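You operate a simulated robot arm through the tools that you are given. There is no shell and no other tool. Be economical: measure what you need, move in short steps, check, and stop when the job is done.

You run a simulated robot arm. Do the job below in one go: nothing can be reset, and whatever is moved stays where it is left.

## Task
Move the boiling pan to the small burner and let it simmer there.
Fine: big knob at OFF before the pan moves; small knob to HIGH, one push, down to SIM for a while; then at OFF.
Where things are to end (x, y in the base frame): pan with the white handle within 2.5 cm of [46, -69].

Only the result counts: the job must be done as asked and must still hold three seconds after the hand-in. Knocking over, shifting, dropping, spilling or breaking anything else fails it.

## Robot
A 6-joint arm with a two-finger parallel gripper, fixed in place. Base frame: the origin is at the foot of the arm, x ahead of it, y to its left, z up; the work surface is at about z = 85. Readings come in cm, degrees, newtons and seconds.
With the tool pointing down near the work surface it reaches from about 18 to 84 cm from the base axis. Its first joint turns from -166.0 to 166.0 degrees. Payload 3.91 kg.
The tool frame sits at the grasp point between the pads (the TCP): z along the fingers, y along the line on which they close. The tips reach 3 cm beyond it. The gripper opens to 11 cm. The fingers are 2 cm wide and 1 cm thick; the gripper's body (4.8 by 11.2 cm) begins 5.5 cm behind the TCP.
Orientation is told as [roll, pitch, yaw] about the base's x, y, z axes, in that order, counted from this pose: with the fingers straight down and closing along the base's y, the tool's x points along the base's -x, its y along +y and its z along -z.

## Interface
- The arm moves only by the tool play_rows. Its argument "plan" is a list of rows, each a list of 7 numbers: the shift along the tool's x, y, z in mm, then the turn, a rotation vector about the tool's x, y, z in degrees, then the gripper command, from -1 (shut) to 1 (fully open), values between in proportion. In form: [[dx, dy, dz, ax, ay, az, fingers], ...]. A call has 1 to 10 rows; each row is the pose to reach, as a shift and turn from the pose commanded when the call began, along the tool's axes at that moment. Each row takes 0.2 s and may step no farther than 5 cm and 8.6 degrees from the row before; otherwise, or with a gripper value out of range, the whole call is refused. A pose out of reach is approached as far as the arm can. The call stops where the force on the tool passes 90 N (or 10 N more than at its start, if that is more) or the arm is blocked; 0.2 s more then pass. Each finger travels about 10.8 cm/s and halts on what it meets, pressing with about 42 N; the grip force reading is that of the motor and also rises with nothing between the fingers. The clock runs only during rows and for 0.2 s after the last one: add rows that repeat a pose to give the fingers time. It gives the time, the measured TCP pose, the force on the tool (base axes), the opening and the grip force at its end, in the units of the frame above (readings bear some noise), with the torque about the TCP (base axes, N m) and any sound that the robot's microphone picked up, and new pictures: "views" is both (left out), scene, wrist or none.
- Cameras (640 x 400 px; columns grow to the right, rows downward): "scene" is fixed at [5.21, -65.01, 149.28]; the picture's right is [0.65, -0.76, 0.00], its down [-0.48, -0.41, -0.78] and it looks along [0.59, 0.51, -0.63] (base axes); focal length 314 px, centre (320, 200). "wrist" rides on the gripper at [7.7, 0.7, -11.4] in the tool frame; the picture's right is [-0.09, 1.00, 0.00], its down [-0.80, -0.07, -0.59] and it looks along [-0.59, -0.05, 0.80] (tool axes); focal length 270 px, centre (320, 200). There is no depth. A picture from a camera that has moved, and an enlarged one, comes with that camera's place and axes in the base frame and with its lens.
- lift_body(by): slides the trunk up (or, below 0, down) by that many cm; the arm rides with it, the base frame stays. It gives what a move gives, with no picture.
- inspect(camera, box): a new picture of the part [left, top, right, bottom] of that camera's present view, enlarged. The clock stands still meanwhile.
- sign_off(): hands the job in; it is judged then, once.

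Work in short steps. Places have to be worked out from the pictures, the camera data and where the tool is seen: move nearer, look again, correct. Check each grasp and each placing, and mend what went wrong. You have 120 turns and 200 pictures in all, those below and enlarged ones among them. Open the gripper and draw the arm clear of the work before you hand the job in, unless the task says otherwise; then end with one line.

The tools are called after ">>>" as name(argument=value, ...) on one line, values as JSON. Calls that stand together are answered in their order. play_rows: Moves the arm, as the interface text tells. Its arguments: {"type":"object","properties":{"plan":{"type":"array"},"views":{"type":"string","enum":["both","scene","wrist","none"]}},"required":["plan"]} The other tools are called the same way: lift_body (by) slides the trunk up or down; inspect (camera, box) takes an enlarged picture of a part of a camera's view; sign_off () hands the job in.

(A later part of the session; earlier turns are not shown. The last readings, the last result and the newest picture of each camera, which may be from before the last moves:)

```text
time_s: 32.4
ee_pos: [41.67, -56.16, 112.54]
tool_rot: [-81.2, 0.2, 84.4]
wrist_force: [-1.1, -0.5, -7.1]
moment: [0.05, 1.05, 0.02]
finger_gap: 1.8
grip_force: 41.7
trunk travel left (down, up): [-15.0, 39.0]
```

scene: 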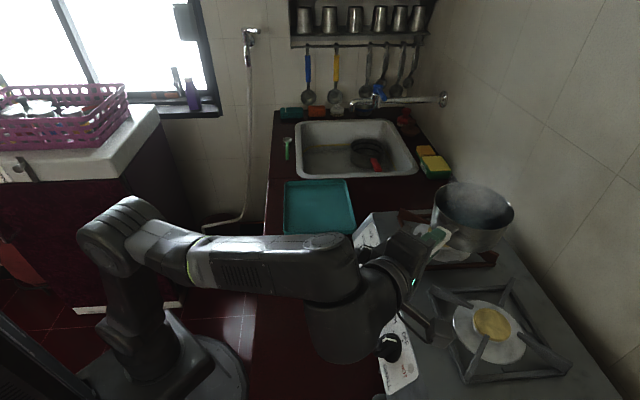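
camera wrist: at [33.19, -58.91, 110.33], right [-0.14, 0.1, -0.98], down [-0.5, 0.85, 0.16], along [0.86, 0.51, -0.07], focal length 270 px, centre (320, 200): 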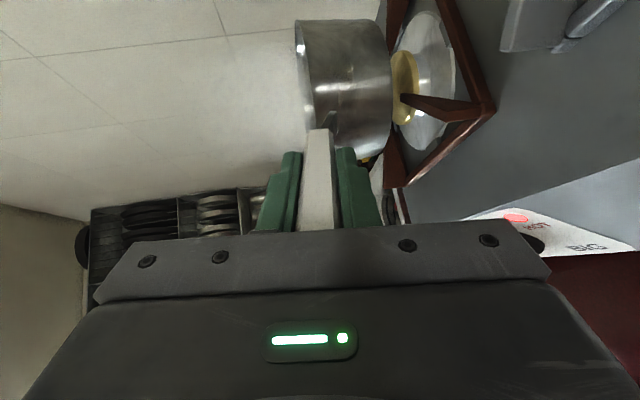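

Steady. I'll carry the remaining (-11.6,-11.4) cm.

>>> play_rows(plan=[[6, 1, -5, 0, 0, 0, -1], [18, 2, -15, 0, 0, 0, -1], [32, 4, -27, 0, 0, 0, -1], [47, 6, -39, 0, 0, 0, -1], [62, 8, -51, 0, 0, 0, -1], [77, 10, -63, 0, 0, 0, -1], [91, 12, -75, 0, 0, 0, -1], [104, 14, -86, 0, 0, 0, -1], [115, 15, -95, 0, 0, 0, -1], [122, 16, -101, 0, 0, 0, -1]], views="none")

>>> play_rows(plan=[[2, 0, -2, 0, 0, 0, -1], [2, 0, -2, 0, 0, 0, -1]])

>>> inspect(camera="scene", box=[400, 220, 600, 400])

```text
time_s: 34.6
ee_pos: [30.2, -67.37, 112.69]
tool_rot: [-81.2, 0.2, 84.5]
wrist_force: [0.7, -0.3, -7.7]
moment: [0.06, 1.1, 0.02]
finger_gap: 1.79
grip_force: 41.9
trunk travel left (down, up): [-15.0, 39.0]
```

```text
time_s: 35.2
ee_pos: [30.03, -67.35, 112.7]
tool_rot: [-81.1, 0.2, 84.4]
wrist_force: [-0.2, -0.3, -8.0]
moment: [0.07, 1.06, -0.02]
finger_gap: 1.79
grip_force: 41.8
trunk travel left (down, up): [-15.0, 39.0]
camera wrist: at [17.87, -74.02, 113.95], right [-0.14, 0.1, -0.98], down [-0.5, 0.85, 0.16], along [0.86, 0.51, -0.07], focal length 270 px, centre (320, 200)
```

scene: 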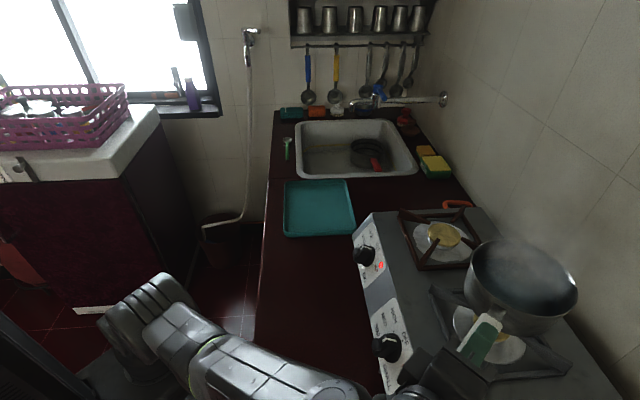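
wrist: 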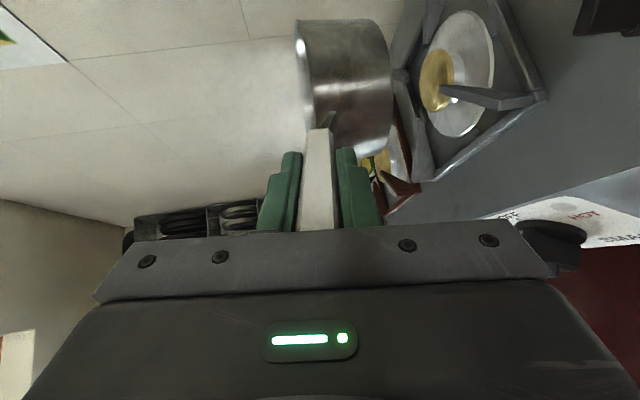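

```text
2.22 times, centred on (500, 310) of scene
camera zoom: at [5.21, -65.01, 149.28], right [0.65, -0.76, 0.0], down [-0.48, -0.41, -0.78], along [0.59, 0.51, -0.63], focal length 697 px, centre (-80, -44)
```

zoom: 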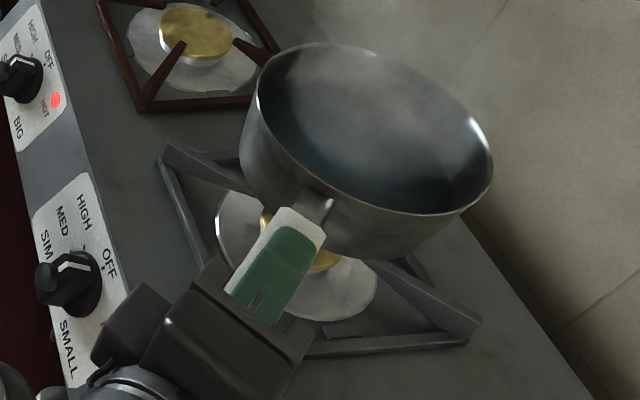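

The pan is over the small burner, its centre at about (45.5,-68.7). I'll lower it 4 cm with a small nudge, and watch for contact.

>>> play_rows(plan=[[1, 3, 2, 0, 0, 0, -1], [2, 9, 4, 0, 0, 0, -1], [2, 15, 6, 0, 0, 0, -1], [2, 21, 7, 0, 0, 0, -1], [2, 27, 8, 0, 0, 0, -1], [2, 32, 9, 0, 0, 0, -1], [2, 36, 10, 0, 0, 0, -1], [2, 39, 10, 0, 0, 0, -1]])

>>> inspect(camera="scene", box=[400, 220, 600, 400])

```text
time_s: 37.0
ee_pos: [30.53, -67.74, 108.7]
tool_rot: [-81.2, 0.2, 84.4]
wrist_force: [-0.5, 0.1, -9.4]
moment: [0.09, 1.06, -0.02]
finger_gap: 1.79
grip_force: 42.1
trunk travel left (down, up): [-15.0, 39.0]
camera wrist: at [18.28, -74.28, 109.92], right [-0.14, 0.1, -0.98], down [-0.5, 0.85, 0.16], along [0.86, 0.51, -0.07], focal length 270 px, centre (320, 200)
```

scene: 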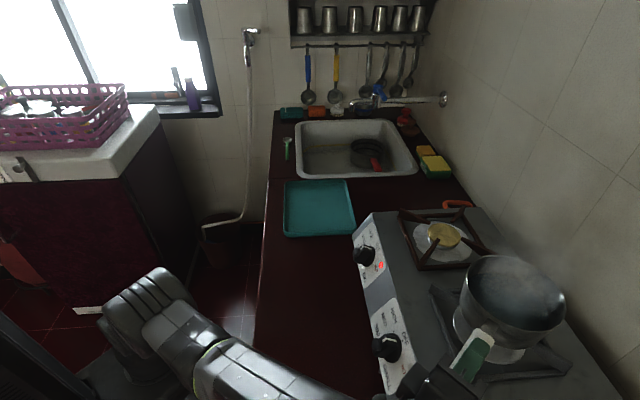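
wrist: 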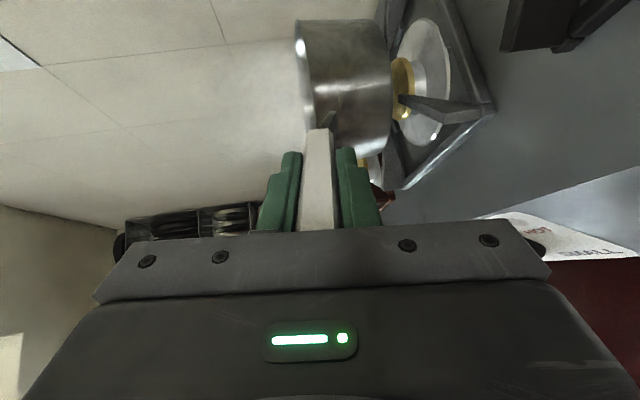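

```text
2.22 times, centred on (500, 310) of scene
camera zoom: at [5.21, -65.01, 149.28], right [0.65, -0.76, 0.0], down [-0.48, -0.41, -0.78], along [0.59, 0.51, -0.63], focal length 697 px, centre (-80, -44)
```

zoom: 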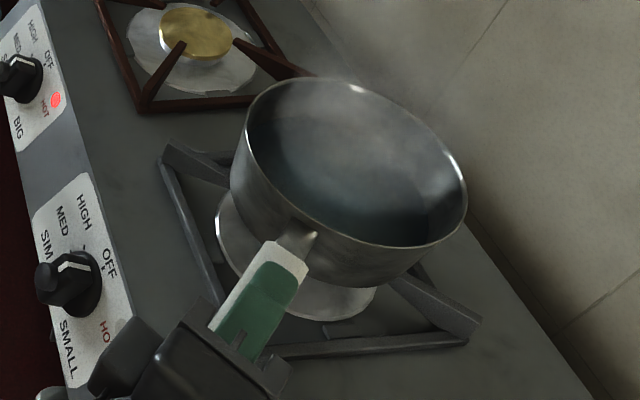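

Centre reads about (45.7,-69). Lowering in small steps until the grate takes the load.

>>> play_rows(plan=[[0, 2, 0, 0, 0, 0, -1], [0, 4, 0, 0, 0, 0, -1], [0, 6, 1, 0, 0, 0, -1], [0, 7, 1, 0, 0, 0, -1], [0, 7, 1, 0, 0, 0, -1]], views="wrist")

```text
time_s: 38.2
ee_pos: [30.45, -67.74, 107.98]
tool_rot: [-81.2, 0.2, 84.3]
wrist_force: [-0.5, 0.3, -7.9]
moment: [0.08, 1.07, 0.02]
finger_gap: 1.8
grip_force: 42.0
trunk travel left (down, up): [-15.0, 39.0]
camera wrist: at [18.27, -74.28, 109.22], right [-0.14, 0.1, -0.98], down [-0.5, 0.85, 0.16], along [0.86, 0.51, -0.07], focal length 270 px, centre (320, 200)
```

wrist: 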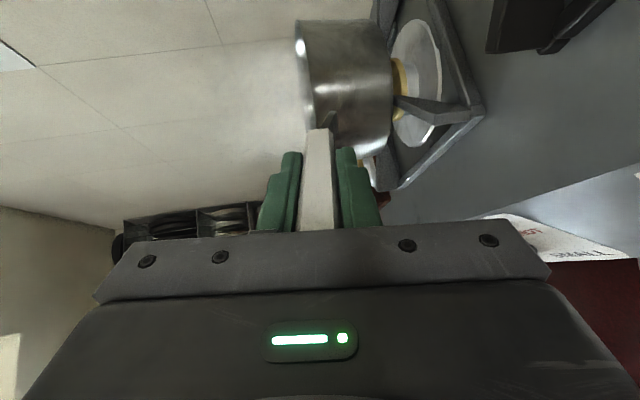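

Still carrying the full load, so I keep lowering slowly.

>>> play_rows(plan=[[0, 1, 0, 0, 0, 0, -1], [0, 2, 0, 0, 0, 0, -1], [0, 3, 0, 0, 0, 0, -1], [0, 4, 0, 0, 0, 0, -1], [0, 4, 0, 0, 0, 0, -1]], views="none")

>>> play_rows(plan=[[0, 1, 0, 0, 0, 0, -1], [0, 2, 0, 0, 0, 0, -1], [0, 2, 0, 0, 0, 0, -1]], views="none")

```text
time_s: 39.4
ee_pos: [30.31, -67.64, 107.8]
tool_rot: [-81.3, 0.3, 84.4]
wrist_force: [1.2, -0.2, -4.9]
moment: [-0.01, 0.73, -0.06]
finger_gap: 1.79
grip_force: 43.0
trunk travel left (down, up): [-15.0, 39.0]
```

```text
time_s: 40.2
ee_pos: [30.25, -67.63, 107.55]
tool_rot: [-81.4, 0.4, 84.3]
wrist_force: [2.4, -4.8, 5.6]
moment: [-0.42, -0.65, -0.45]
finger_gap: 1.79
grip_force: 41.9
trunk travel left (down, up): [-15.0, 39.0]
```

The pan is on the grate. I'll ease back 1 mm, open gradually and check.

>>> play_rows(plan=[[0, -1, 0, 0, 0, 0, -1], [0, -1, 0, 0, 0, 0, -0.6], [0, -1, 0, 0, 0, 0, -0.4], [0, -1, 0, 0, 0, 0, -0.1], [0, -1, 0, 0, 0, 0, 0.1], [0, -1, 0, 0, 0, 0, 0.1]])

>>> inspect(camera="scene", box=[400, 220, 600, 400])

```text
time_s: 41.6
ee_pos: [30.34, -67.6, 107.55]
tool_rot: [-81.3, 0.3, 84.4]
wrist_force: [-0.2, 0.2, 0.4]
moment: [-0.03, 0.02, -0.04]
finger_gap: 6.04
grip_force: 0.1
trunk travel left (down, up): [-15.0, 39.0]
camera wrist: at [18.16, -74.19, 108.78], right [-0.14, 0.1, -0.98], down [-0.5, 0.85, 0.16], along [0.86, 0.51, -0.07], focal length 270 px, centre (320, 200)
```

scene: 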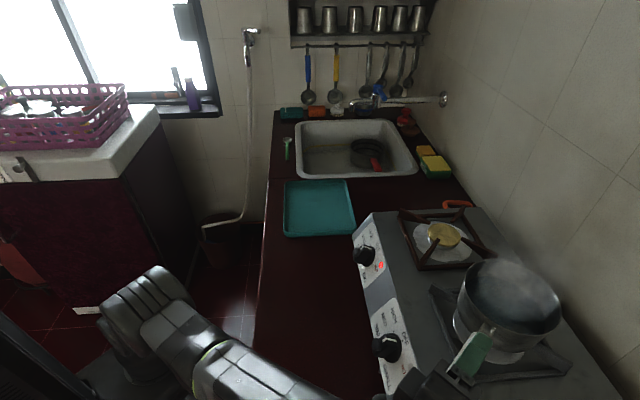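
wrist: 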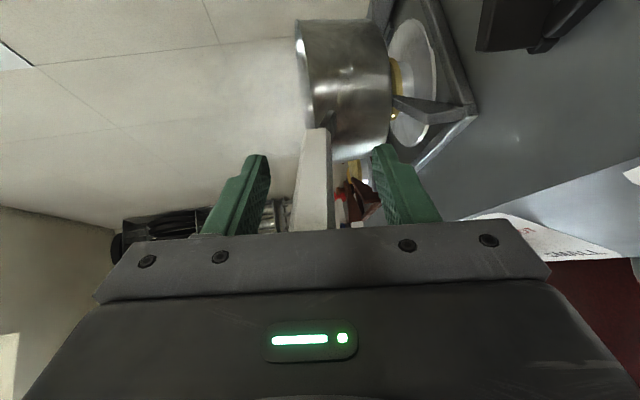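

```text
2.22 times, centred on (500, 310) of scene
camera zoom: at [5.21, -65.01, 149.28], right [0.65, -0.76, 0.0], down [-0.48, -0.41, -0.78], along [0.59, 0.51, -0.63], focal length 697 px, centre (-80, -44)
```

zoom: 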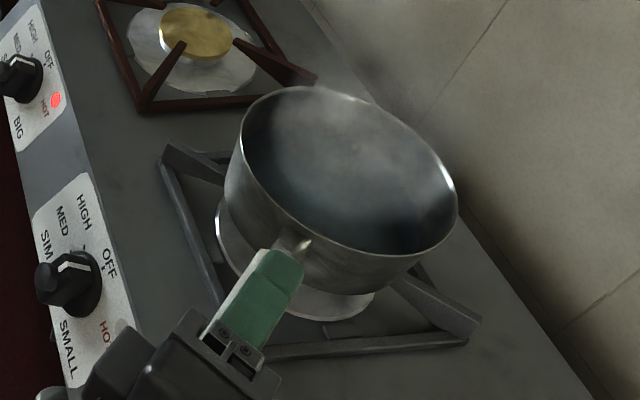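

The pan rests at about (46,-68.8). I'll withdraw straight back along the handle.

>>> play_rows(plan=[[0, 0, -15, 0, 0, 0, 0.1], [0, 0, -35, 0, 0, 0, 0.2], [0, 0, -55, 0, 0, 0, 0.2], [0, 0, -75, 0, 0, 0, 0.2], [0, 0, -95, 0, 0, 0, 0.2], [0, 0, -115, 0, 0, 0, 0.2]], views="both")

>>> inspect(camera="scene", box=[400, 220, 600, 400])

```text
time_s: 43.0
ee_pos: [18.96, -66.44, 109.32]
tool_rot: [-81.4, 0.4, 84.5]
wrist_force: [1.1, 0.5, 0.3]
moment: [0.01, -0.01, -0.01]
finger_gap: 6.6
grip_force: 0.1
trunk travel left (down, up): [-15.0, 39.0]
camera wrist: at [6.77, -73.02, 110.58], right [-0.14, 0.1, -0.98], down [-0.5, 0.85, 0.16], along [0.86, 0.51, -0.07], focal length 270 px, centre (320, 200)
```

scene: 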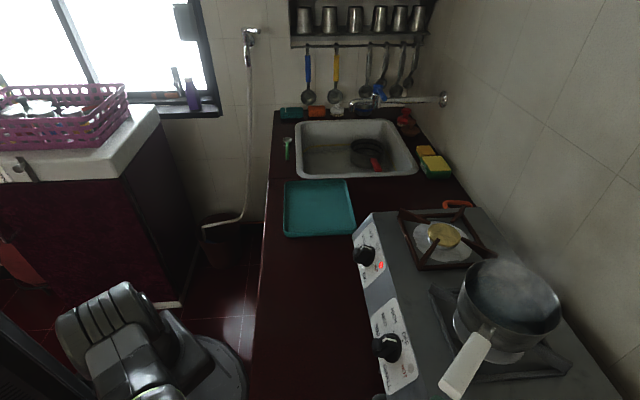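
wrist: 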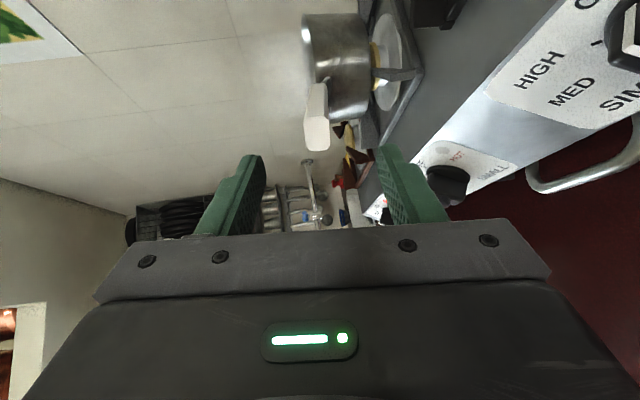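

```text
2.22 times, centred on (500, 310) of scene
camera zoom: at [5.21, -65.01, 149.28], right [0.65, -0.76, 0.0], down [-0.48, -0.41, -0.78], along [0.59, 0.51, -0.63], focal length 697 px, centre (-80, -44)
```

zoom: 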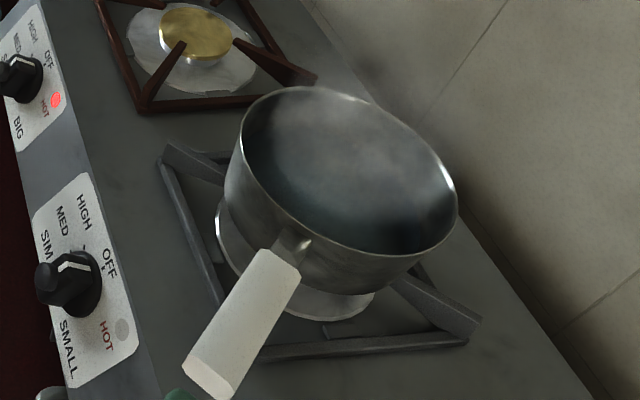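

The pan stands steady and the hand is free. Now I swing to a standoff in front of the small knob, with the same orientation I used for OFF.

>>> play_rows(plan=[[-19, -1, 0, 0.7, 3.6, 7.1, 0.2], [-38, -1, 3, 1.4, 7.1, 14.2, 0.2], [-57, -2, 6, 2.2, 10.7, 21.4, 0.2], [-76, -2, 10, 2.9, 14.2, 28.5, 0.2], [-95, -3, 14, 3.6, 17.8, 35.6, 0.2], [-114, -3, 18, 4.3, 21.4, 42.7, 0.2], [-133, -4, 22, 5, 24.9, 49.8, 0.2], [-152, -4, 26, 5.8, 28.5, 57, 0.2], [-171, -5, 29, 6.5, 32, 64.1, 0.2], [-188, -6, 32, 7.2, 35.6, 71.2, 0.2]], views="none")

>>> play_rows(plan=[[0, 0, 0, 0.7, 3.6, 7.1, 0.2], [0, 0, 0, 1.4, 7.1, 14.2, 0.2], [0, 0, 0, 2.2, 10.7, 21.4, 0.2], [0, 0, 0, 2.9, 14.2, 28.4, 0.2]])

```text
time_s: 45.2
ee_pos: [24.17, -48.06, 109.31]
tool_rot: [-48.1, -57.4, 14.5]
wrist_force: [0.1, 0.1, 0.7]
moment: [-0.01, -0.01, 0.01]
finger_gap: 6.59
grip_force: 0.0
trunk travel left (down, up): [-15.0, 39.0]
```

```text
time_s: 46.2
ee_pos: [24.04, -48.03, 109.24]
tool_rot: [0.0, -55.7, -45.1]
wrist_force: [-0.4, -0.1, -0.4]
moment: [-0.01, 0.01, 0.01]
finger_gap: 6.56
grip_force: 0.1
trunk travel left (down, up): [-15.0, 39.0]
camera wrist: at [14.78, -37.83, 109.53], right [0.74, 0.67, 0.07], down [-0.08, -0.02, 1.0], along [0.67, -0.74, 0.04], focal length 270 px, centre (320, 200)
```

scene: 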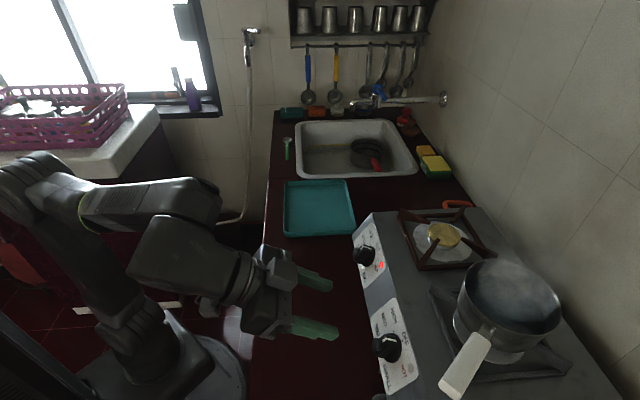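
wrist: 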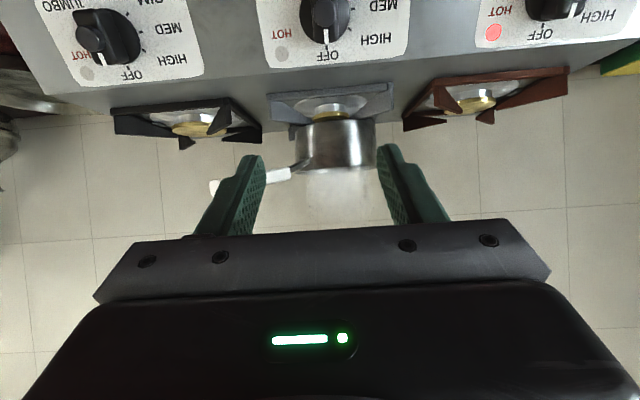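

The orientation is right, and the middle panel is SMALL. I'll drop onto its axis about 12 cm out.

>>> play_rows(plan=[[13, 3, 12, 0, 0, 0, 0.1], [26, 6, 24, 0, 0, 0, 0.1], [40, 9, 36, 0, 0, 0, 0.1], [53, 12, 48, 0, 0, 0, 0.1], [66, 15, 61, 0, 0, 0, 0.1]], views="none")

>>> inspect(camera="wrist", box=[220, 20, 420, 170])

```text
time_s: 47.4
ee_pos: [26.12, -47.97, 100.53]
tool_rot: [-0.1, -55.9, -45.1]
wrist_force: [-0.6, 0.3, -0.3]
moment: [0.04, 0.0, -0.01]
finger_gap: 6.05
grip_force: 0.0
trunk travel left (down, up): [-15.0, 39.0]
```

```text
2.67 times, centred on (320, 95) of wrist
camera zoom: at [16.79, -37.83, 100.64], right [0.74, 0.67, 0.07], down [-0.08, -0.02, 1.0], along [0.67, -0.74, 0.04], focal length 721 px, centre (320, 480)
```

zoom: 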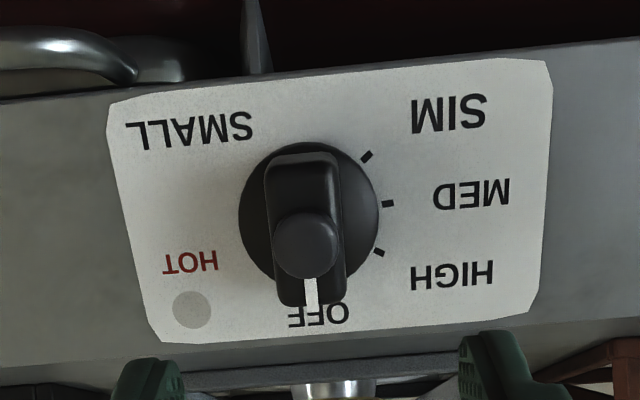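

On axis, with about 0.45 cm of sideways correction and about 12 cm to go. I'll advance 80 mm and recheck.

>>> play_rows(plan=[[0, -4, 15, 0, 0, 0, 0.1], [0, -4, 32, 0, 0, 0, 0.1], [0, -4, 50, 0, 0, 0, 0.1], [0, -4, 66, 0, 0, 0, 0.1], [0, -4, 80, 0, 0, 0, 0.1]], views="none")

>>> inspect(camera="wrist", box=[220, 50, 420, 200])

```text
time_s: 48.6
ee_pos: [30.44, -53.01, 95.97]
tool_rot: [-0.1, -55.9, -45.0]
wrist_force: [0.1, -0.4, -0.1]
moment: [0.02, -0.01, 0.01]
finger_gap: 6.08
grip_force: 0.0
trunk travel left (down, up): [-15.0, 39.0]
```

```text
2.67 times, centred on (320, 125) of wrist
camera zoom: at [21.14, -42.77, 96.15], right [0.74, 0.67, 0.07], down [-0.08, -0.02, 1.0], along [0.67, -0.74, 0.04], focal length 721 px, centre (320, 400)
```

zoom: 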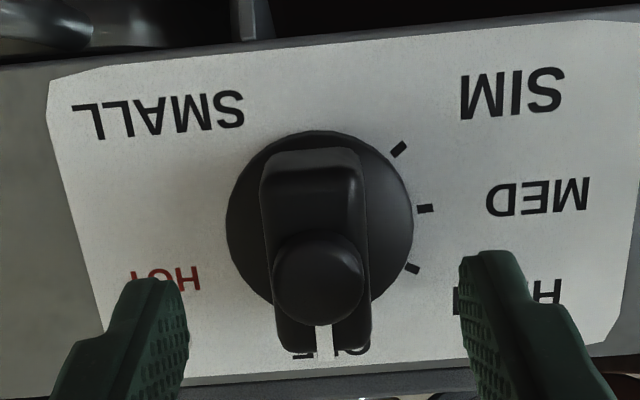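

Centred; the boss is about 3.9 cm ahead. I'll advance 30 mm and close on the bar.

>>> play_rows(plan=[[0, 0, 10, 0, 0, 0, 0.1], [0, 0, 20, 0, 0, 0, 0.1], [0, 0, 30, 0, 0, 0, 0.1], [0, 0, 30, 0, 0, 0, -0.2], [0, 0, 30, 0, 0, 0, -0.5], [0, 0, 30, 0, 0, 0, -1], [0, 0, 30, 0, 0, 0, -1]], views="none")

>>> inspect(camera="wrist", box=[220, 60, 420, 210])

```text
time_s: 50.2
ee_pos: [32.21, -54.81, 94.28]
tool_rot: [-0.1, -56.0, -44.9]
wrist_force: [-1.2, -3.6, 0.6]
moment: [-0.23, -0.4, 0.21]
finger_gap: 2.39
grip_force: 44.9
trunk travel left (down, up): [-15.0, 39.0]
```

```text
2.67 times, centred on (320, 135) of wrist
camera zoom: at [22.89, -44.55, 94.46], right [0.74, 0.67, 0.07], down [-0.08, -0.02, 1.0], along [0.67, -0.74, 0.04], focal length 721 px, centre (320, 373)
```

zoom: 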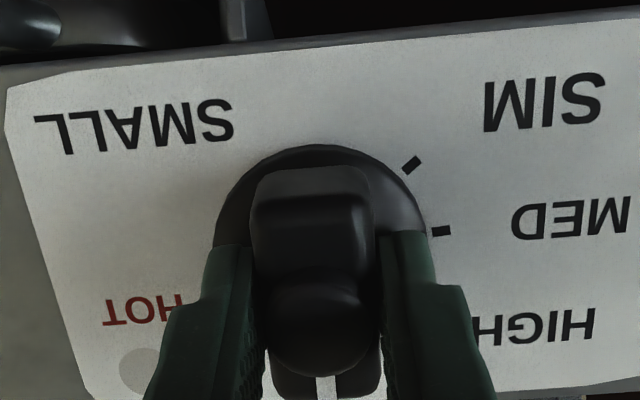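

Clean grip with low side load. Turning counter-clockwise 55° to HIGH.

>>> play_rows(plan=[[0, 0, 0, 0, 0, -8, -1], [0, 0, 0, 0, 0, -16, -1], [0, 0, 0, 0, 0, -24, -1], [0, 0, 0, 0, 0, -32, -1], [0, 0, 0, 0, 0, -40, -1], [0, 0, 0, 0, 0, -48, -1], [0, 0, 0, 0, 0, -55, -1], [0, 0, 0, 0, 0, -55, -1]], views="scene")

>>> inspect(camera="wrist", box=[220, 60, 420, 210])

```text
time_s: 52.0
ee_pos: [32.31, -54.79, 94.2]
tool_rot: [-50.4, -28.2, 23.6]
wrist_force: [-5.6, 0.9, -1.2]
moment: [-0.71, 0.19, -1.08]
finger_gap: 2.5
grip_force: 45.6
trunk travel left (down, up): [-15.0, 39.0]
```

scene: 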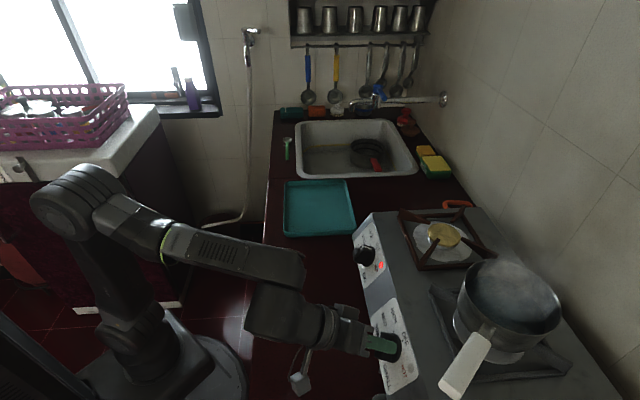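

```text
2.67 times, centred on (320, 135) of wrist
camera zoom: at [19.32, -50.24, 96.72], right [0.15, 0.76, -0.63], down [0.29, 0.58, 0.76], along [0.94, -0.3, -0.14], focal length 721 px, centre (320, 373)
```

zoom: 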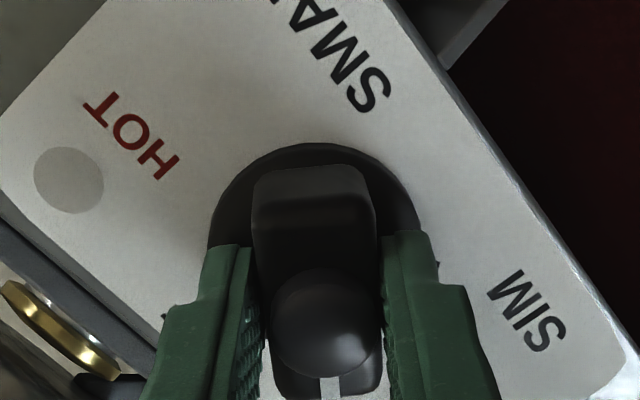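

The knob followed, with no flame yet. I'll check the pointer in the scene view before pushing.

>>> inspect(camera="scene", box=[350, 300, 430, 400])

>>> inspect(camera="wrist", box=[260, 130, 380, 230])

```text
4.00 times, centred on (390, 350) of scene
camera zoom: at [5.21, -65.01, 149.28], right [0.65, -0.76, 0.0], down [-0.48, -0.41, -0.78], along [0.59, 0.51, -0.63], focal length 1255 px, centre (40, -400)
```

zoom: 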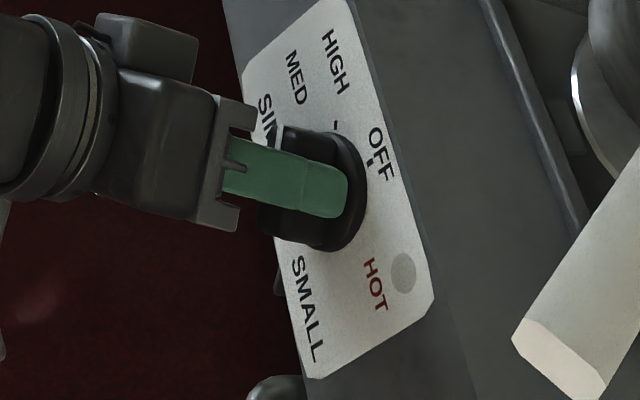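

```text
4.00 times, centred on (320, 180) of wrist
camera zoom: at [19.32, -50.24, 96.72], right [0.15, 0.76, -0.63], down [0.29, 0.58, 0.76], along [0.94, -0.3, -0.14], focal length 1081 px, centre (320, 280)
```

zoom: 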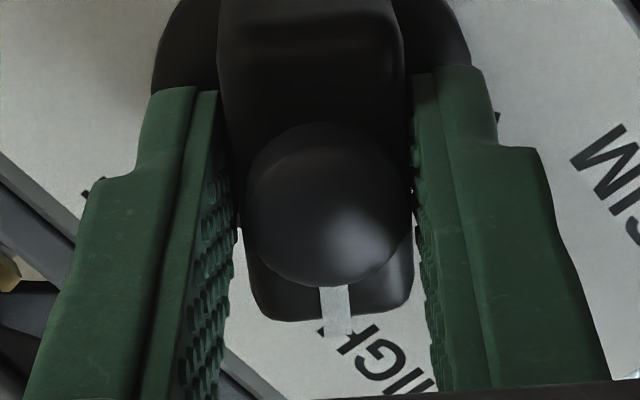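

The pointer lies at the start of "HIGH", just as the big knob did when lit. I make one push along the knob axis and read the result.

>>> play_rows(plan=[[0, 0, 2, 0, 0, 0, -1], [0, 0, 4, 0, 0, 0, -1], [0, 0, 6, 0, 0, 0, -1], [0, 0, 6, 0, 0, 0, -1]], views="scene")

```text
time_s: 53.0
ee_pos: [32.28, -54.76, 94.28]
tool_rot: [-50.6, -28.3, 23.6]
wrist_force: [-31.5, 34.0, 8.3]
moment: [-0.48, -0.07, -0.54]
finger_gap: 2.5
grip_force: 45.3
trunk travel left (down, up): [-15.0, 39.0]
```

scene: 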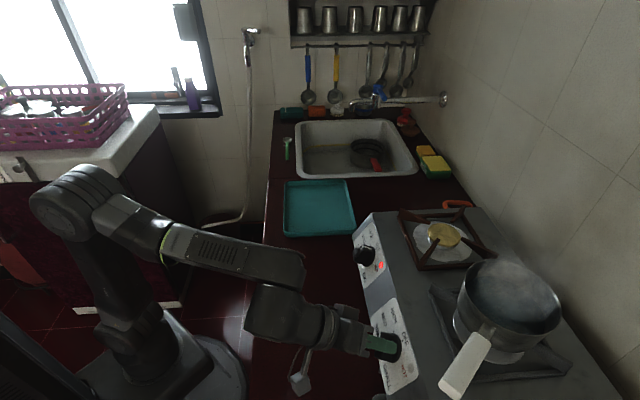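

The push reached 43 N with no travel. I'll check for flame under the pan before doing anything else.

>>> inspect(camera="scene", box=[350, 280, 550, 400])

>>> inspect(camera="wrist", box=[0, 60, 400, 310])

```text
3.20 times, centred on (450, 340) of scene
camera zoom: at [5.21, -65.01, 149.28], right [0.65, -0.76, 0.0], down [-0.48, -0.41, -0.78], along [0.59, 0.51, -0.63], focal length 1004 px, centre (-96, -248)
```

zoom: 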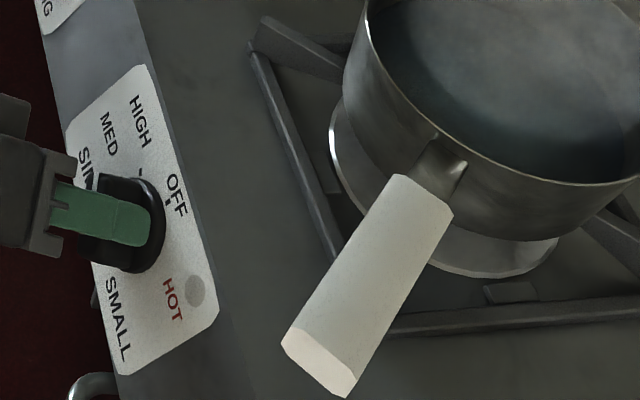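

```text
1.60 times, centred on (200, 185) of wrist
camera zoom: at [19.33, -50.23, 96.65], right [0.15, 0.76, -0.64], down [0.29, 0.58, 0.76], along [0.94, -0.3, -0.13], focal length 432 px, centre (512, 224)
```

zoom: 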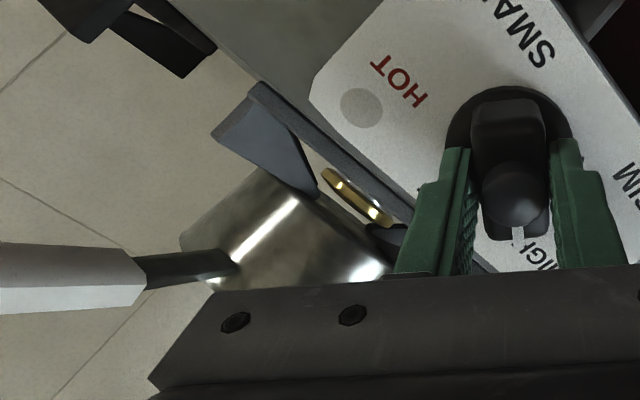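

No flame and no travel, so the domed boss on the knob tip is likely the push button. I'll relax, open, back off so the tips clear the boss, and shut the fingers.

>>> play_rows(plan=[[0, 0, -3, 0, 0, 0, -1], [0, 0, -6, 0, 0, 0, -1], [0, 0, -6, 0, 0, 0, 0.1], [0, 0, -6, 0, 0, 0, 0.1], [0, 0, -25, 0, 0, 0, 0.1], [0, 0, -45, 0, 0, 0, 0.1], [0, 0, -45, 0, 0, 0, -1], [0, 0, -45, 0, 0, 0, -1], [0, 0, -45, 0, 0, 0, -1]], views="none")

>>> inspect(camera="wrist", box=[220, 60, 420, 210])

>>> inspect(camera="scene", box=[340, 290, 480, 400])

```text
time_s: 55.0
ee_pos: [29.95, -52.4, 96.29]
tool_rot: [-50.4, -28.3, 23.6]
wrist_force: [-0.9, 0.7, -0.3]
moment: [0.01, 0.01, 0.0]
finger_gap: 0.01
grip_force: 37.9
trunk travel left (down, up): [-15.0, 39.0]
```

```text
2.67 times, centred on (320, 135) of wrist
camera zoom: at [17.03, -47.94, 98.86], right [0.15, 0.76, -0.63], down [0.29, 0.58, 0.76], along [0.94, -0.3, -0.14], focal length 721 px, centre (320, 373)
```

zoom: 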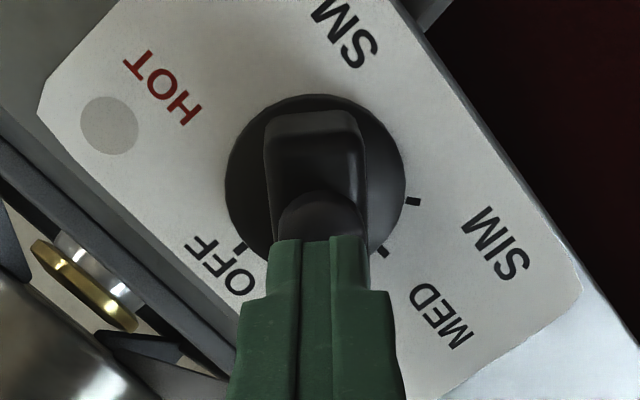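

```text
3.64 times, centred on (410, 345) of scene
camera zoom: at [5.21, -65.01, 149.28], right [0.65, -0.76, 0.0], down [-0.48, -0.41, -0.78], along [0.59, 0.51, -0.63], focal length 1141 px, centre (-7, -327)
```

zoom: 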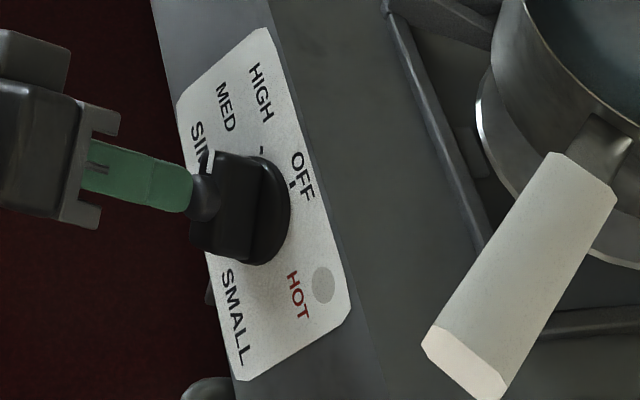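

The tips line up with the boss. I'll approach slowly by 12 mm and watch for contact.

>>> play_rows(plan=[[0, 0, 3, 0, 0, 0, -1], [0, 0, 6, 0, 0, 0, -1], [0, 0, 9, 0, 0, 0, -1], [0, 0, 12, 0, 0, 0, -1]], views="none")

>>> inspect(camera="scene", box=[340, 290, 480, 400])

```text
time_s: 56.0
ee_pos: [30.56, -53.06, 95.85]
tool_rot: [-50.5, -28.4, 23.5]
wrist_force: [-1.6, 2.4, 1.9]
moment: [0.04, 0.01, -0.01]
finger_gap: 0.0
grip_force: 37.8
trunk travel left (down, up): [-15.0, 39.0]
heard: click
```

```text
3.64 times, centred on (410, 345) of scene
camera zoom: at [5.21, -65.01, 149.28], right [0.65, -0.76, 0.0], down [-0.48, -0.41, -0.78], along [0.59, 0.51, -0.63], focal length 1141 px, centre (-7, -327)
```

zoom: 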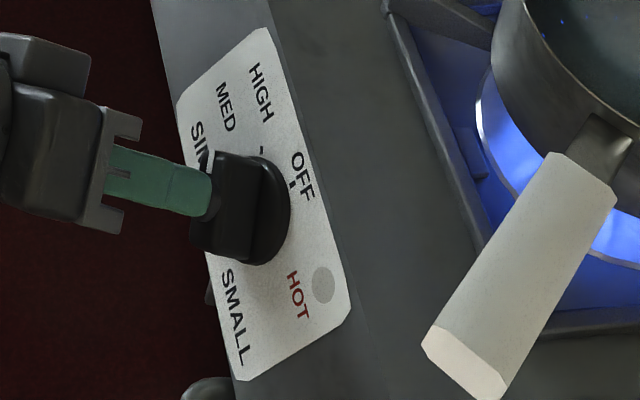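

It clicked, and the burner is lit at HIGH. I'll back off the button, reopen, return to the same grip depth and regrip the bar.

>>> play_rows(plan=[[0, 0, -10, 0, 0, 0, -1], [0, 0, -20, 0, 0, 0, -1], [0, 0, -20, 0, 0, 0, 0.1], [0, 0, -20, 0, 0, 0, 0.1], [0, 0, -20, 0, 0, 0, 0.1], [0, 0, -4, 0, 0, 0, 0.1], [0, 0, 12, 0, 0, 0, 0.1], [0, 0, 26, 0, 0, 0, 0.1], [0, 0, 26, 0, 0, 0, -0.4], [0, 0, 26, 0, 0, 0, -0.8]], views="none")

>>> play_rows(plan=[[0, 0, 0, 0, 0, 0, -1], [0, 0, 0, 0, 0, 0, -1]], views="wrist")

```text
time_s: 58.2
ee_pos: [32.24, -54.71, 94.31]
tool_rot: [-50.4, -28.3, 23.4]
wrist_force: [-1.2, 3.4, -2.9]
moment: [-0.68, -0.4, -0.36]
finger_gap: 2.51
grip_force: 45.0
trunk travel left (down, up): [-15.0, 39.0]
```

```text
time_s: 58.8
ee_pos: [32.2, -54.65, 94.44]
tool_rot: [-50.5, -28.4, 23.6]
wrist_force: [-0.8, 3.6, -3.6]
moment: [-0.76, -0.54, -0.32]
finger_gap: 2.49
grip_force: 45.1
trunk travel left (down, up): [-15.0, 39.0]
camera wrist: at [19.27, -50.17, 96.77], right [0.15, 0.76, -0.63], down [0.29, 0.58, 0.76], along [0.94, -0.3, -0.14], focal length 270 px, centre (320, 200)
```

wrist: 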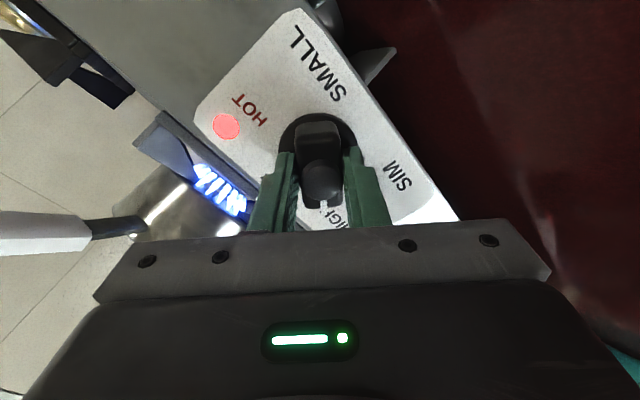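

Regripped with the flame on. Turning a further 78° down to SIM.

>>> play_rows(plan=[[0, 0, 0, 0, 0, -8, -1], [0, 0, 0, 0, 0, -16, -1], [0, 0, 0, 0, 0, -24, -1], [0, 0, 0, 0, 0, -32, -1], [0, 0, 0, 0, 0, -40, -1], [0, 0, 0, 0, 0, -48, -1], [0, 0, 0, 0, 0, -56, -1], [0, 0, 0, 0, 0, -64, -1], [0, 0, 0, 0, 0, -71, -1], [0, 0, 0, 0, 0, -78, -1]])

>>> inspect(camera="scene", box=[340, 290, 480, 400])

>>> inspect(camera="wrist", box=[220, 70, 420, 220])

```text
time_s: 61.0
ee_pos: [32.16, -54.74, 94.3]
tool_rot: [-47.1, 34.3, 72.6]
wrist_force: [-11.7, 11.9, -18.2]
moment: [0.45, -1.36, -0.57]
finger_gap: 2.57
grip_force: 45.1
trunk travel left (down, up): [-15.0, 39.0]
camera wrist: at [22.94, -54.19, 104.76], right [-0.75, -0.12, -0.65], down [-0.09, 0.99, -0.07], along [0.66, 0.01, -0.75], focal length 270 px, centre (320, 200)
```

scene: 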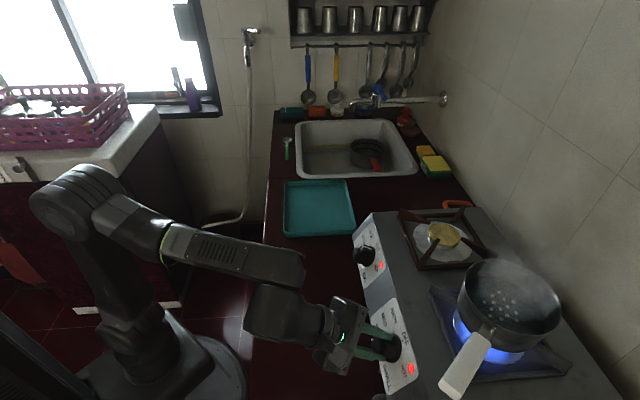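
wrist: 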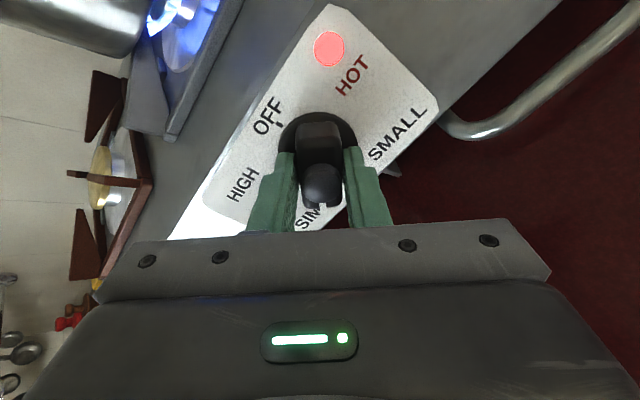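

```text
3.64 times, centred on (410, 345) of scene
camera zoom: at [5.21, -65.01, 149.28], right [0.65, -0.76, 0.0], down [-0.48, -0.41, -0.78], along [0.59, 0.51, -0.63], focal length 1141 px, centre (-7, -327)
```

zoom: 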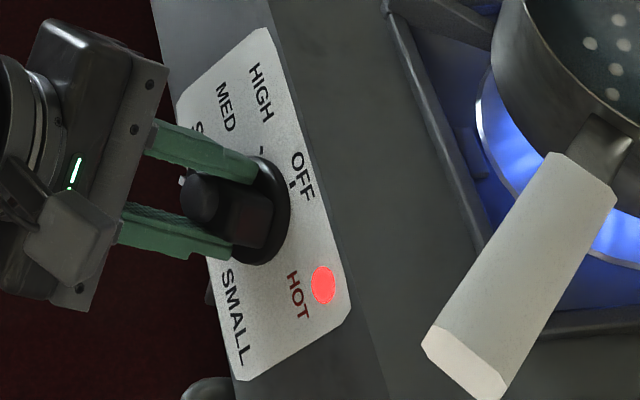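

```text
2.67 times, centred on (320, 145) of wrist
camera zoom: at [22.94, -54.19, 104.76], right [-0.75, -0.12, -0.65], down [-0.09, 0.99, -0.07], along [0.66, 0.01, -0.75], focal length 721 px, centre (320, 347)
```

zoom: 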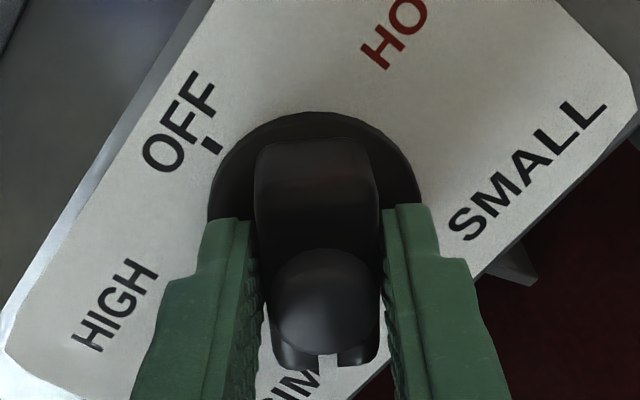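

SIM is reached: torque rose as at an end stop, the pointer is at the SIM label, the flame is on and the pan simmers. I'll hold here and let time pass.

>>> play_rows(plan=[[0, 0, 0, 0, 0, 2, -1], [0, 0, 0, 0, 0, 2, -1], [0, 0, 0, 0, 0, 2, -1], [0, 0, 0, 0, 0, 2, -1], [0, 0, 0, 0, 0, 2, -1], [0, 0, 0, 0, 0, 2, -1], [0, 0, 0, 0, 0, 2, -1], [0, 0, 0, 0, 0, 2, -1], [0, 0, 0, 0, 0, 2, -1], [0, 0, 0, 0, 0, 2, -1]], views="none")

>>> inspect(camera="scene", box=[340, 240, 580, 400])

```text
time_s: 63.2
ee_pos: [32.17, -54.75, 94.3]
tool_rot: [-48.0, 32.8, 70.9]
wrist_force: [-13.4, 11.6, -19.4]
moment: [0.38, -0.77, 0.12]
finger_gap: 2.48
grip_force: 44.7
trunk travel left (down, up): [-15.0, 39.0]
```

```text
2.50 times, centred on (460, 320) of scene
camera zoom: at [5.21, -65.01, 149.28], right [0.65, -0.76, 0.0], down [-0.48, -0.41, -0.78], along [0.59, 0.51, -0.63], focal length 784 px, centre (-30, -100)
```

zoom: 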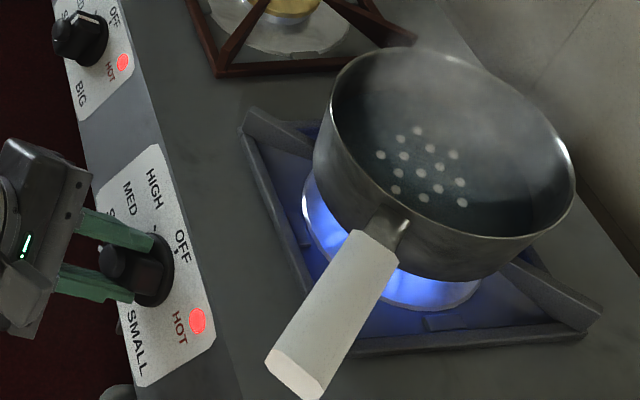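

It is bubbling gently on a low flame. I'll open and back off a little to see the pointer directly while it simmers.

>>> play_rows(plan=[[0, 0, 0, 0, 0, 0, 0.1], [0, 0, 0, 0, 0, 0, 0.1], [0, 0, 0, 0, 0, 0, 0.1], [0, 0, -15, 0, 0, 0, 0.1], [0, 0, -30, 0, 0, 0, 0.1], [0, 0, -45, 0, 0, 0, 0.1], [0, 0, -45, 0, 0, 0, 0.1]], views="none")

>>> inspect(camera="wrist", box=[220, 50, 420, 200])

```text
time_s: 64.8
ee_pos: [29.45, -52.0, 96.95]
tool_rot: [-48.0, 32.9, 70.9]
wrist_force: [0.0, -0.4, -0.1]
moment: [0.01, 0.03, 0.03]
finger_gap: 6.06
grip_force: 0.1
trunk travel left (down, up): [-15.0, 39.0]
```

```text
2.67 times, centred on (320, 125) of wrist
camera zoom: at [20.18, -51.54, 107.14], right [-0.74, -0.09, -0.67], down [-0.07, 1.0, -0.06], along [0.67, 0.01, -0.74], focal length 721 px, centre (320, 400)
```

zoom: 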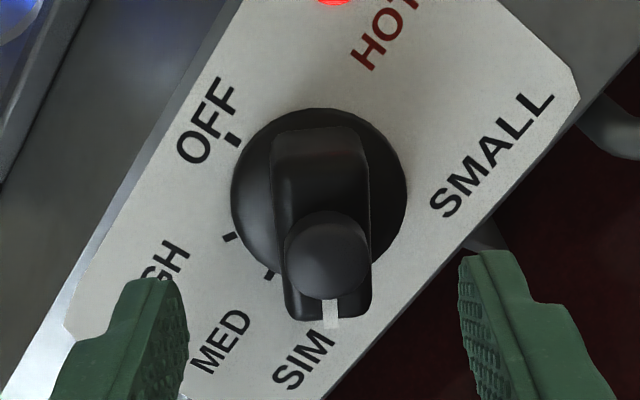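

The pointer is at the SIM tick, past MED. I'll let it simmer for a good while.

>>> play_rows(plan=[[0, 0, 0, 0, 0, 0, 0.1], [0, 0, 0, 0, 0, 0, 0.1], [0, 0, 0, 0, 0, 0, 0.1], [0, 0, 0, 0, 0, 0, 0.1], [0, 0, 0, 0, 0, 0, 0.1], [0, 0, 0, 0, 0, 0, 0.1], [0, 0, 0, 0, 0, 0, 0.1], [0, 0, 0, 0, 0, 0, 0.1], [0, 0, 0, 0, 0, 0, 0.1], [0, 0, 0, 0, 0, 0, 0.1]], views="none")

>>> play_rows(plan=[[0, 0, 0, 0, 0, 0, 0.1], [0, 0, 0, 0, 0, 0, 0.1], [0, 0, 0, 0, 0, 0, 0.1], [0, 0, 0, 0, 0, 0, 0.1], [0, 0, 0, 0, 0, 0, 0.1], [0, 0, 0, 0, 0, 0, 0.1], [0, 0, 0, 0, 0, 0, 0.1], [0, 0, 0, 0, 0, 0, 0.1], [0, 0, 0, 0, 0, 0, 0.1], [0, 0, 0, 0, 0, 0, 0.1]], views="none")

>>> play_rows(plan=[[0, 0, 0, 0, 0, 0, 0.1], [0, 0, 0, 0, 0, 0, 0.1], [0, 0, 0, 0, 0, 0, 0.1], [0, 0, 0, 0, 0, 0, 0.1], [0, 0, 0, 0, 0, 0, 0.1], [0, 0, 0, 0, 0, 0, 0.1], [0, 0, 0, 0, 0, 0, 0.1], [0, 0, 0, 0, 0, 0, 0.1], [0, 0, 0, 0, 0, 0, 0.1], [0, 0, 0, 0, 0, 0, 0.1]], views="none")

>>> play_rows(plan=[[0, 0, 0, 0, 0, 0, 0.1], [0, 0, 0, 0, 0, 0, 0.1], [0, 0, 0, 0, 0, 0, 0.1], [0, 0, 0, 0, 0, 0, 0.1], [0, 0, 0, 0, 0, 0, 0.1], [0, 0, 0, 0, 0, 0, 0.1], [0, 0, 0, 0, 0, 0, 0.1], [0, 0, 0, 0, 0, 0, 0.1], [0, 0, 0, 0, 0, 0, 0.1], [0, 0, 0, 0, 0, 0, 0.1]], views="none")

>>> play_rows(plan=[[0, 0, 0, 0, 0, 0, 0.1], [0, 0, 0, 0, 0, 0, 0.1], [0, 0, 0, 0, 0, 0, 0.1], [0, 0, 0, 0, 0, 0, 0.1], [0, 0, 0, 0, 0, 0, 0.1], [0, 0, 0, 0, 0, 0, 0.1], [0, 0, 0, 0, 0, 0, 0.1], [0, 0, 0, 0, 0, 0, 0.1], [0, 0, 0, 0, 0, 0, 0.1], [0, 0, 0, 0, 0, 0, 0.1]], views="none")

>>> play_rows(plan=[[0, 0, 0, 0, 0, 0, 0.1], [0, 0, 0, 0, 0, 0, 0.1], [0, 0, 0, 0, 0, 0, 0.1], [0, 0, 0, 0, 0, 0, 0.1], [0, 0, 0, 0, 0, 0, 0.1], [0, 0, 0, 0, 0, 0, 0.1], [0, 0, 0, 0, 0, 0, 0.1], [0, 0, 0, 0, 0, 0, 0.1], [0, 0, 0, 0, 0, 0, 0.1], [0, 0, 0, 0, 0, 0, 0.1]], views="scene")

```text
time_s: 67.0
ee_pos: [29.61, -51.95, 96.84]
tool_rot: [-48.0, 32.9, 70.9]
wrist_force: [0.2, 0.4, 0.0]
moment: [-0.02, 0.02, 0.02]
finger_gap: 6.06
grip_force: 0.0
trunk travel left (down, up): [-15.0, 39.0]
```

```text
time_s: 69.2
ee_pos: [29.53, -51.96, 96.87]
tool_rot: [-48.0, 32.9, 71.0]
wrist_force: [-0.5, 0.5, -0.7]
moment: [-0.01, 0.01, -0.02]
finger_gap: 6.04
grip_force: 0.0
trunk travel left (down, up): [-15.0, 39.0]
```

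```text
time_s: 71.4
ee_pos: [29.57, -52.02, 96.75]
tool_rot: [-48.0, 32.9, 70.9]
wrist_force: [0.5, -0.3, 0.6]
moment: [0.0, 0.04, 0.02]
finger_gap: 6.02
grip_force: 0.0
trunk travel left (down, up): [-15.0, 39.0]
```

```text
time_s: 73.6
ee_pos: [29.53, -52.0, 96.84]
tool_rot: [-48.1, 33.0, 70.9]
wrist_force: [0.3, 1.0, -0.2]
moment: [-0.03, 0.02, 0.01]
finger_gap: 6.05
grip_force: 0.1
trunk travel left (down, up): [-15.0, 39.0]
```

```text
time_s: 75.8
ee_pos: [29.58, -52.07, 96.86]
tool_rot: [-48.0, 32.9, 70.8]
wrist_force: [-0.1, 0.4, -0.3]
moment: [-0.01, -0.04, -0.01]
finger_gap: 6.05
grip_force: 0.0
trunk travel left (down, up): [-15.0, 39.0]
```

```text
time_s: 78.0
ee_pos: [29.54, -51.99, 96.88]
tool_rot: [-48.0, 32.9, 70.9]
wrist_force: [0.1, -0.1, -0.5]
moment: [0.0, -0.02, 0.0]
finger_gap: 6.06
grip_force: 0.0
trunk travel left (down, up): [-15.0, 39.0]
```

scene: 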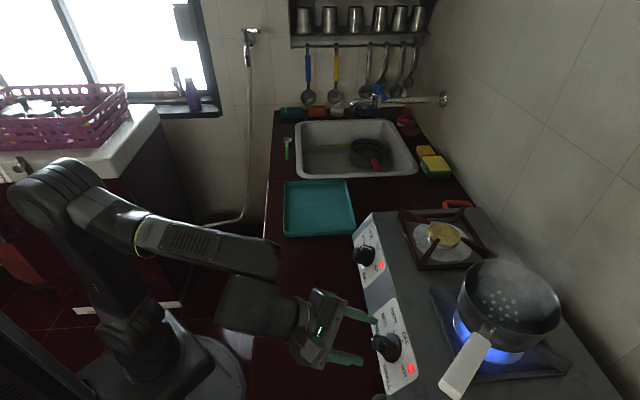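

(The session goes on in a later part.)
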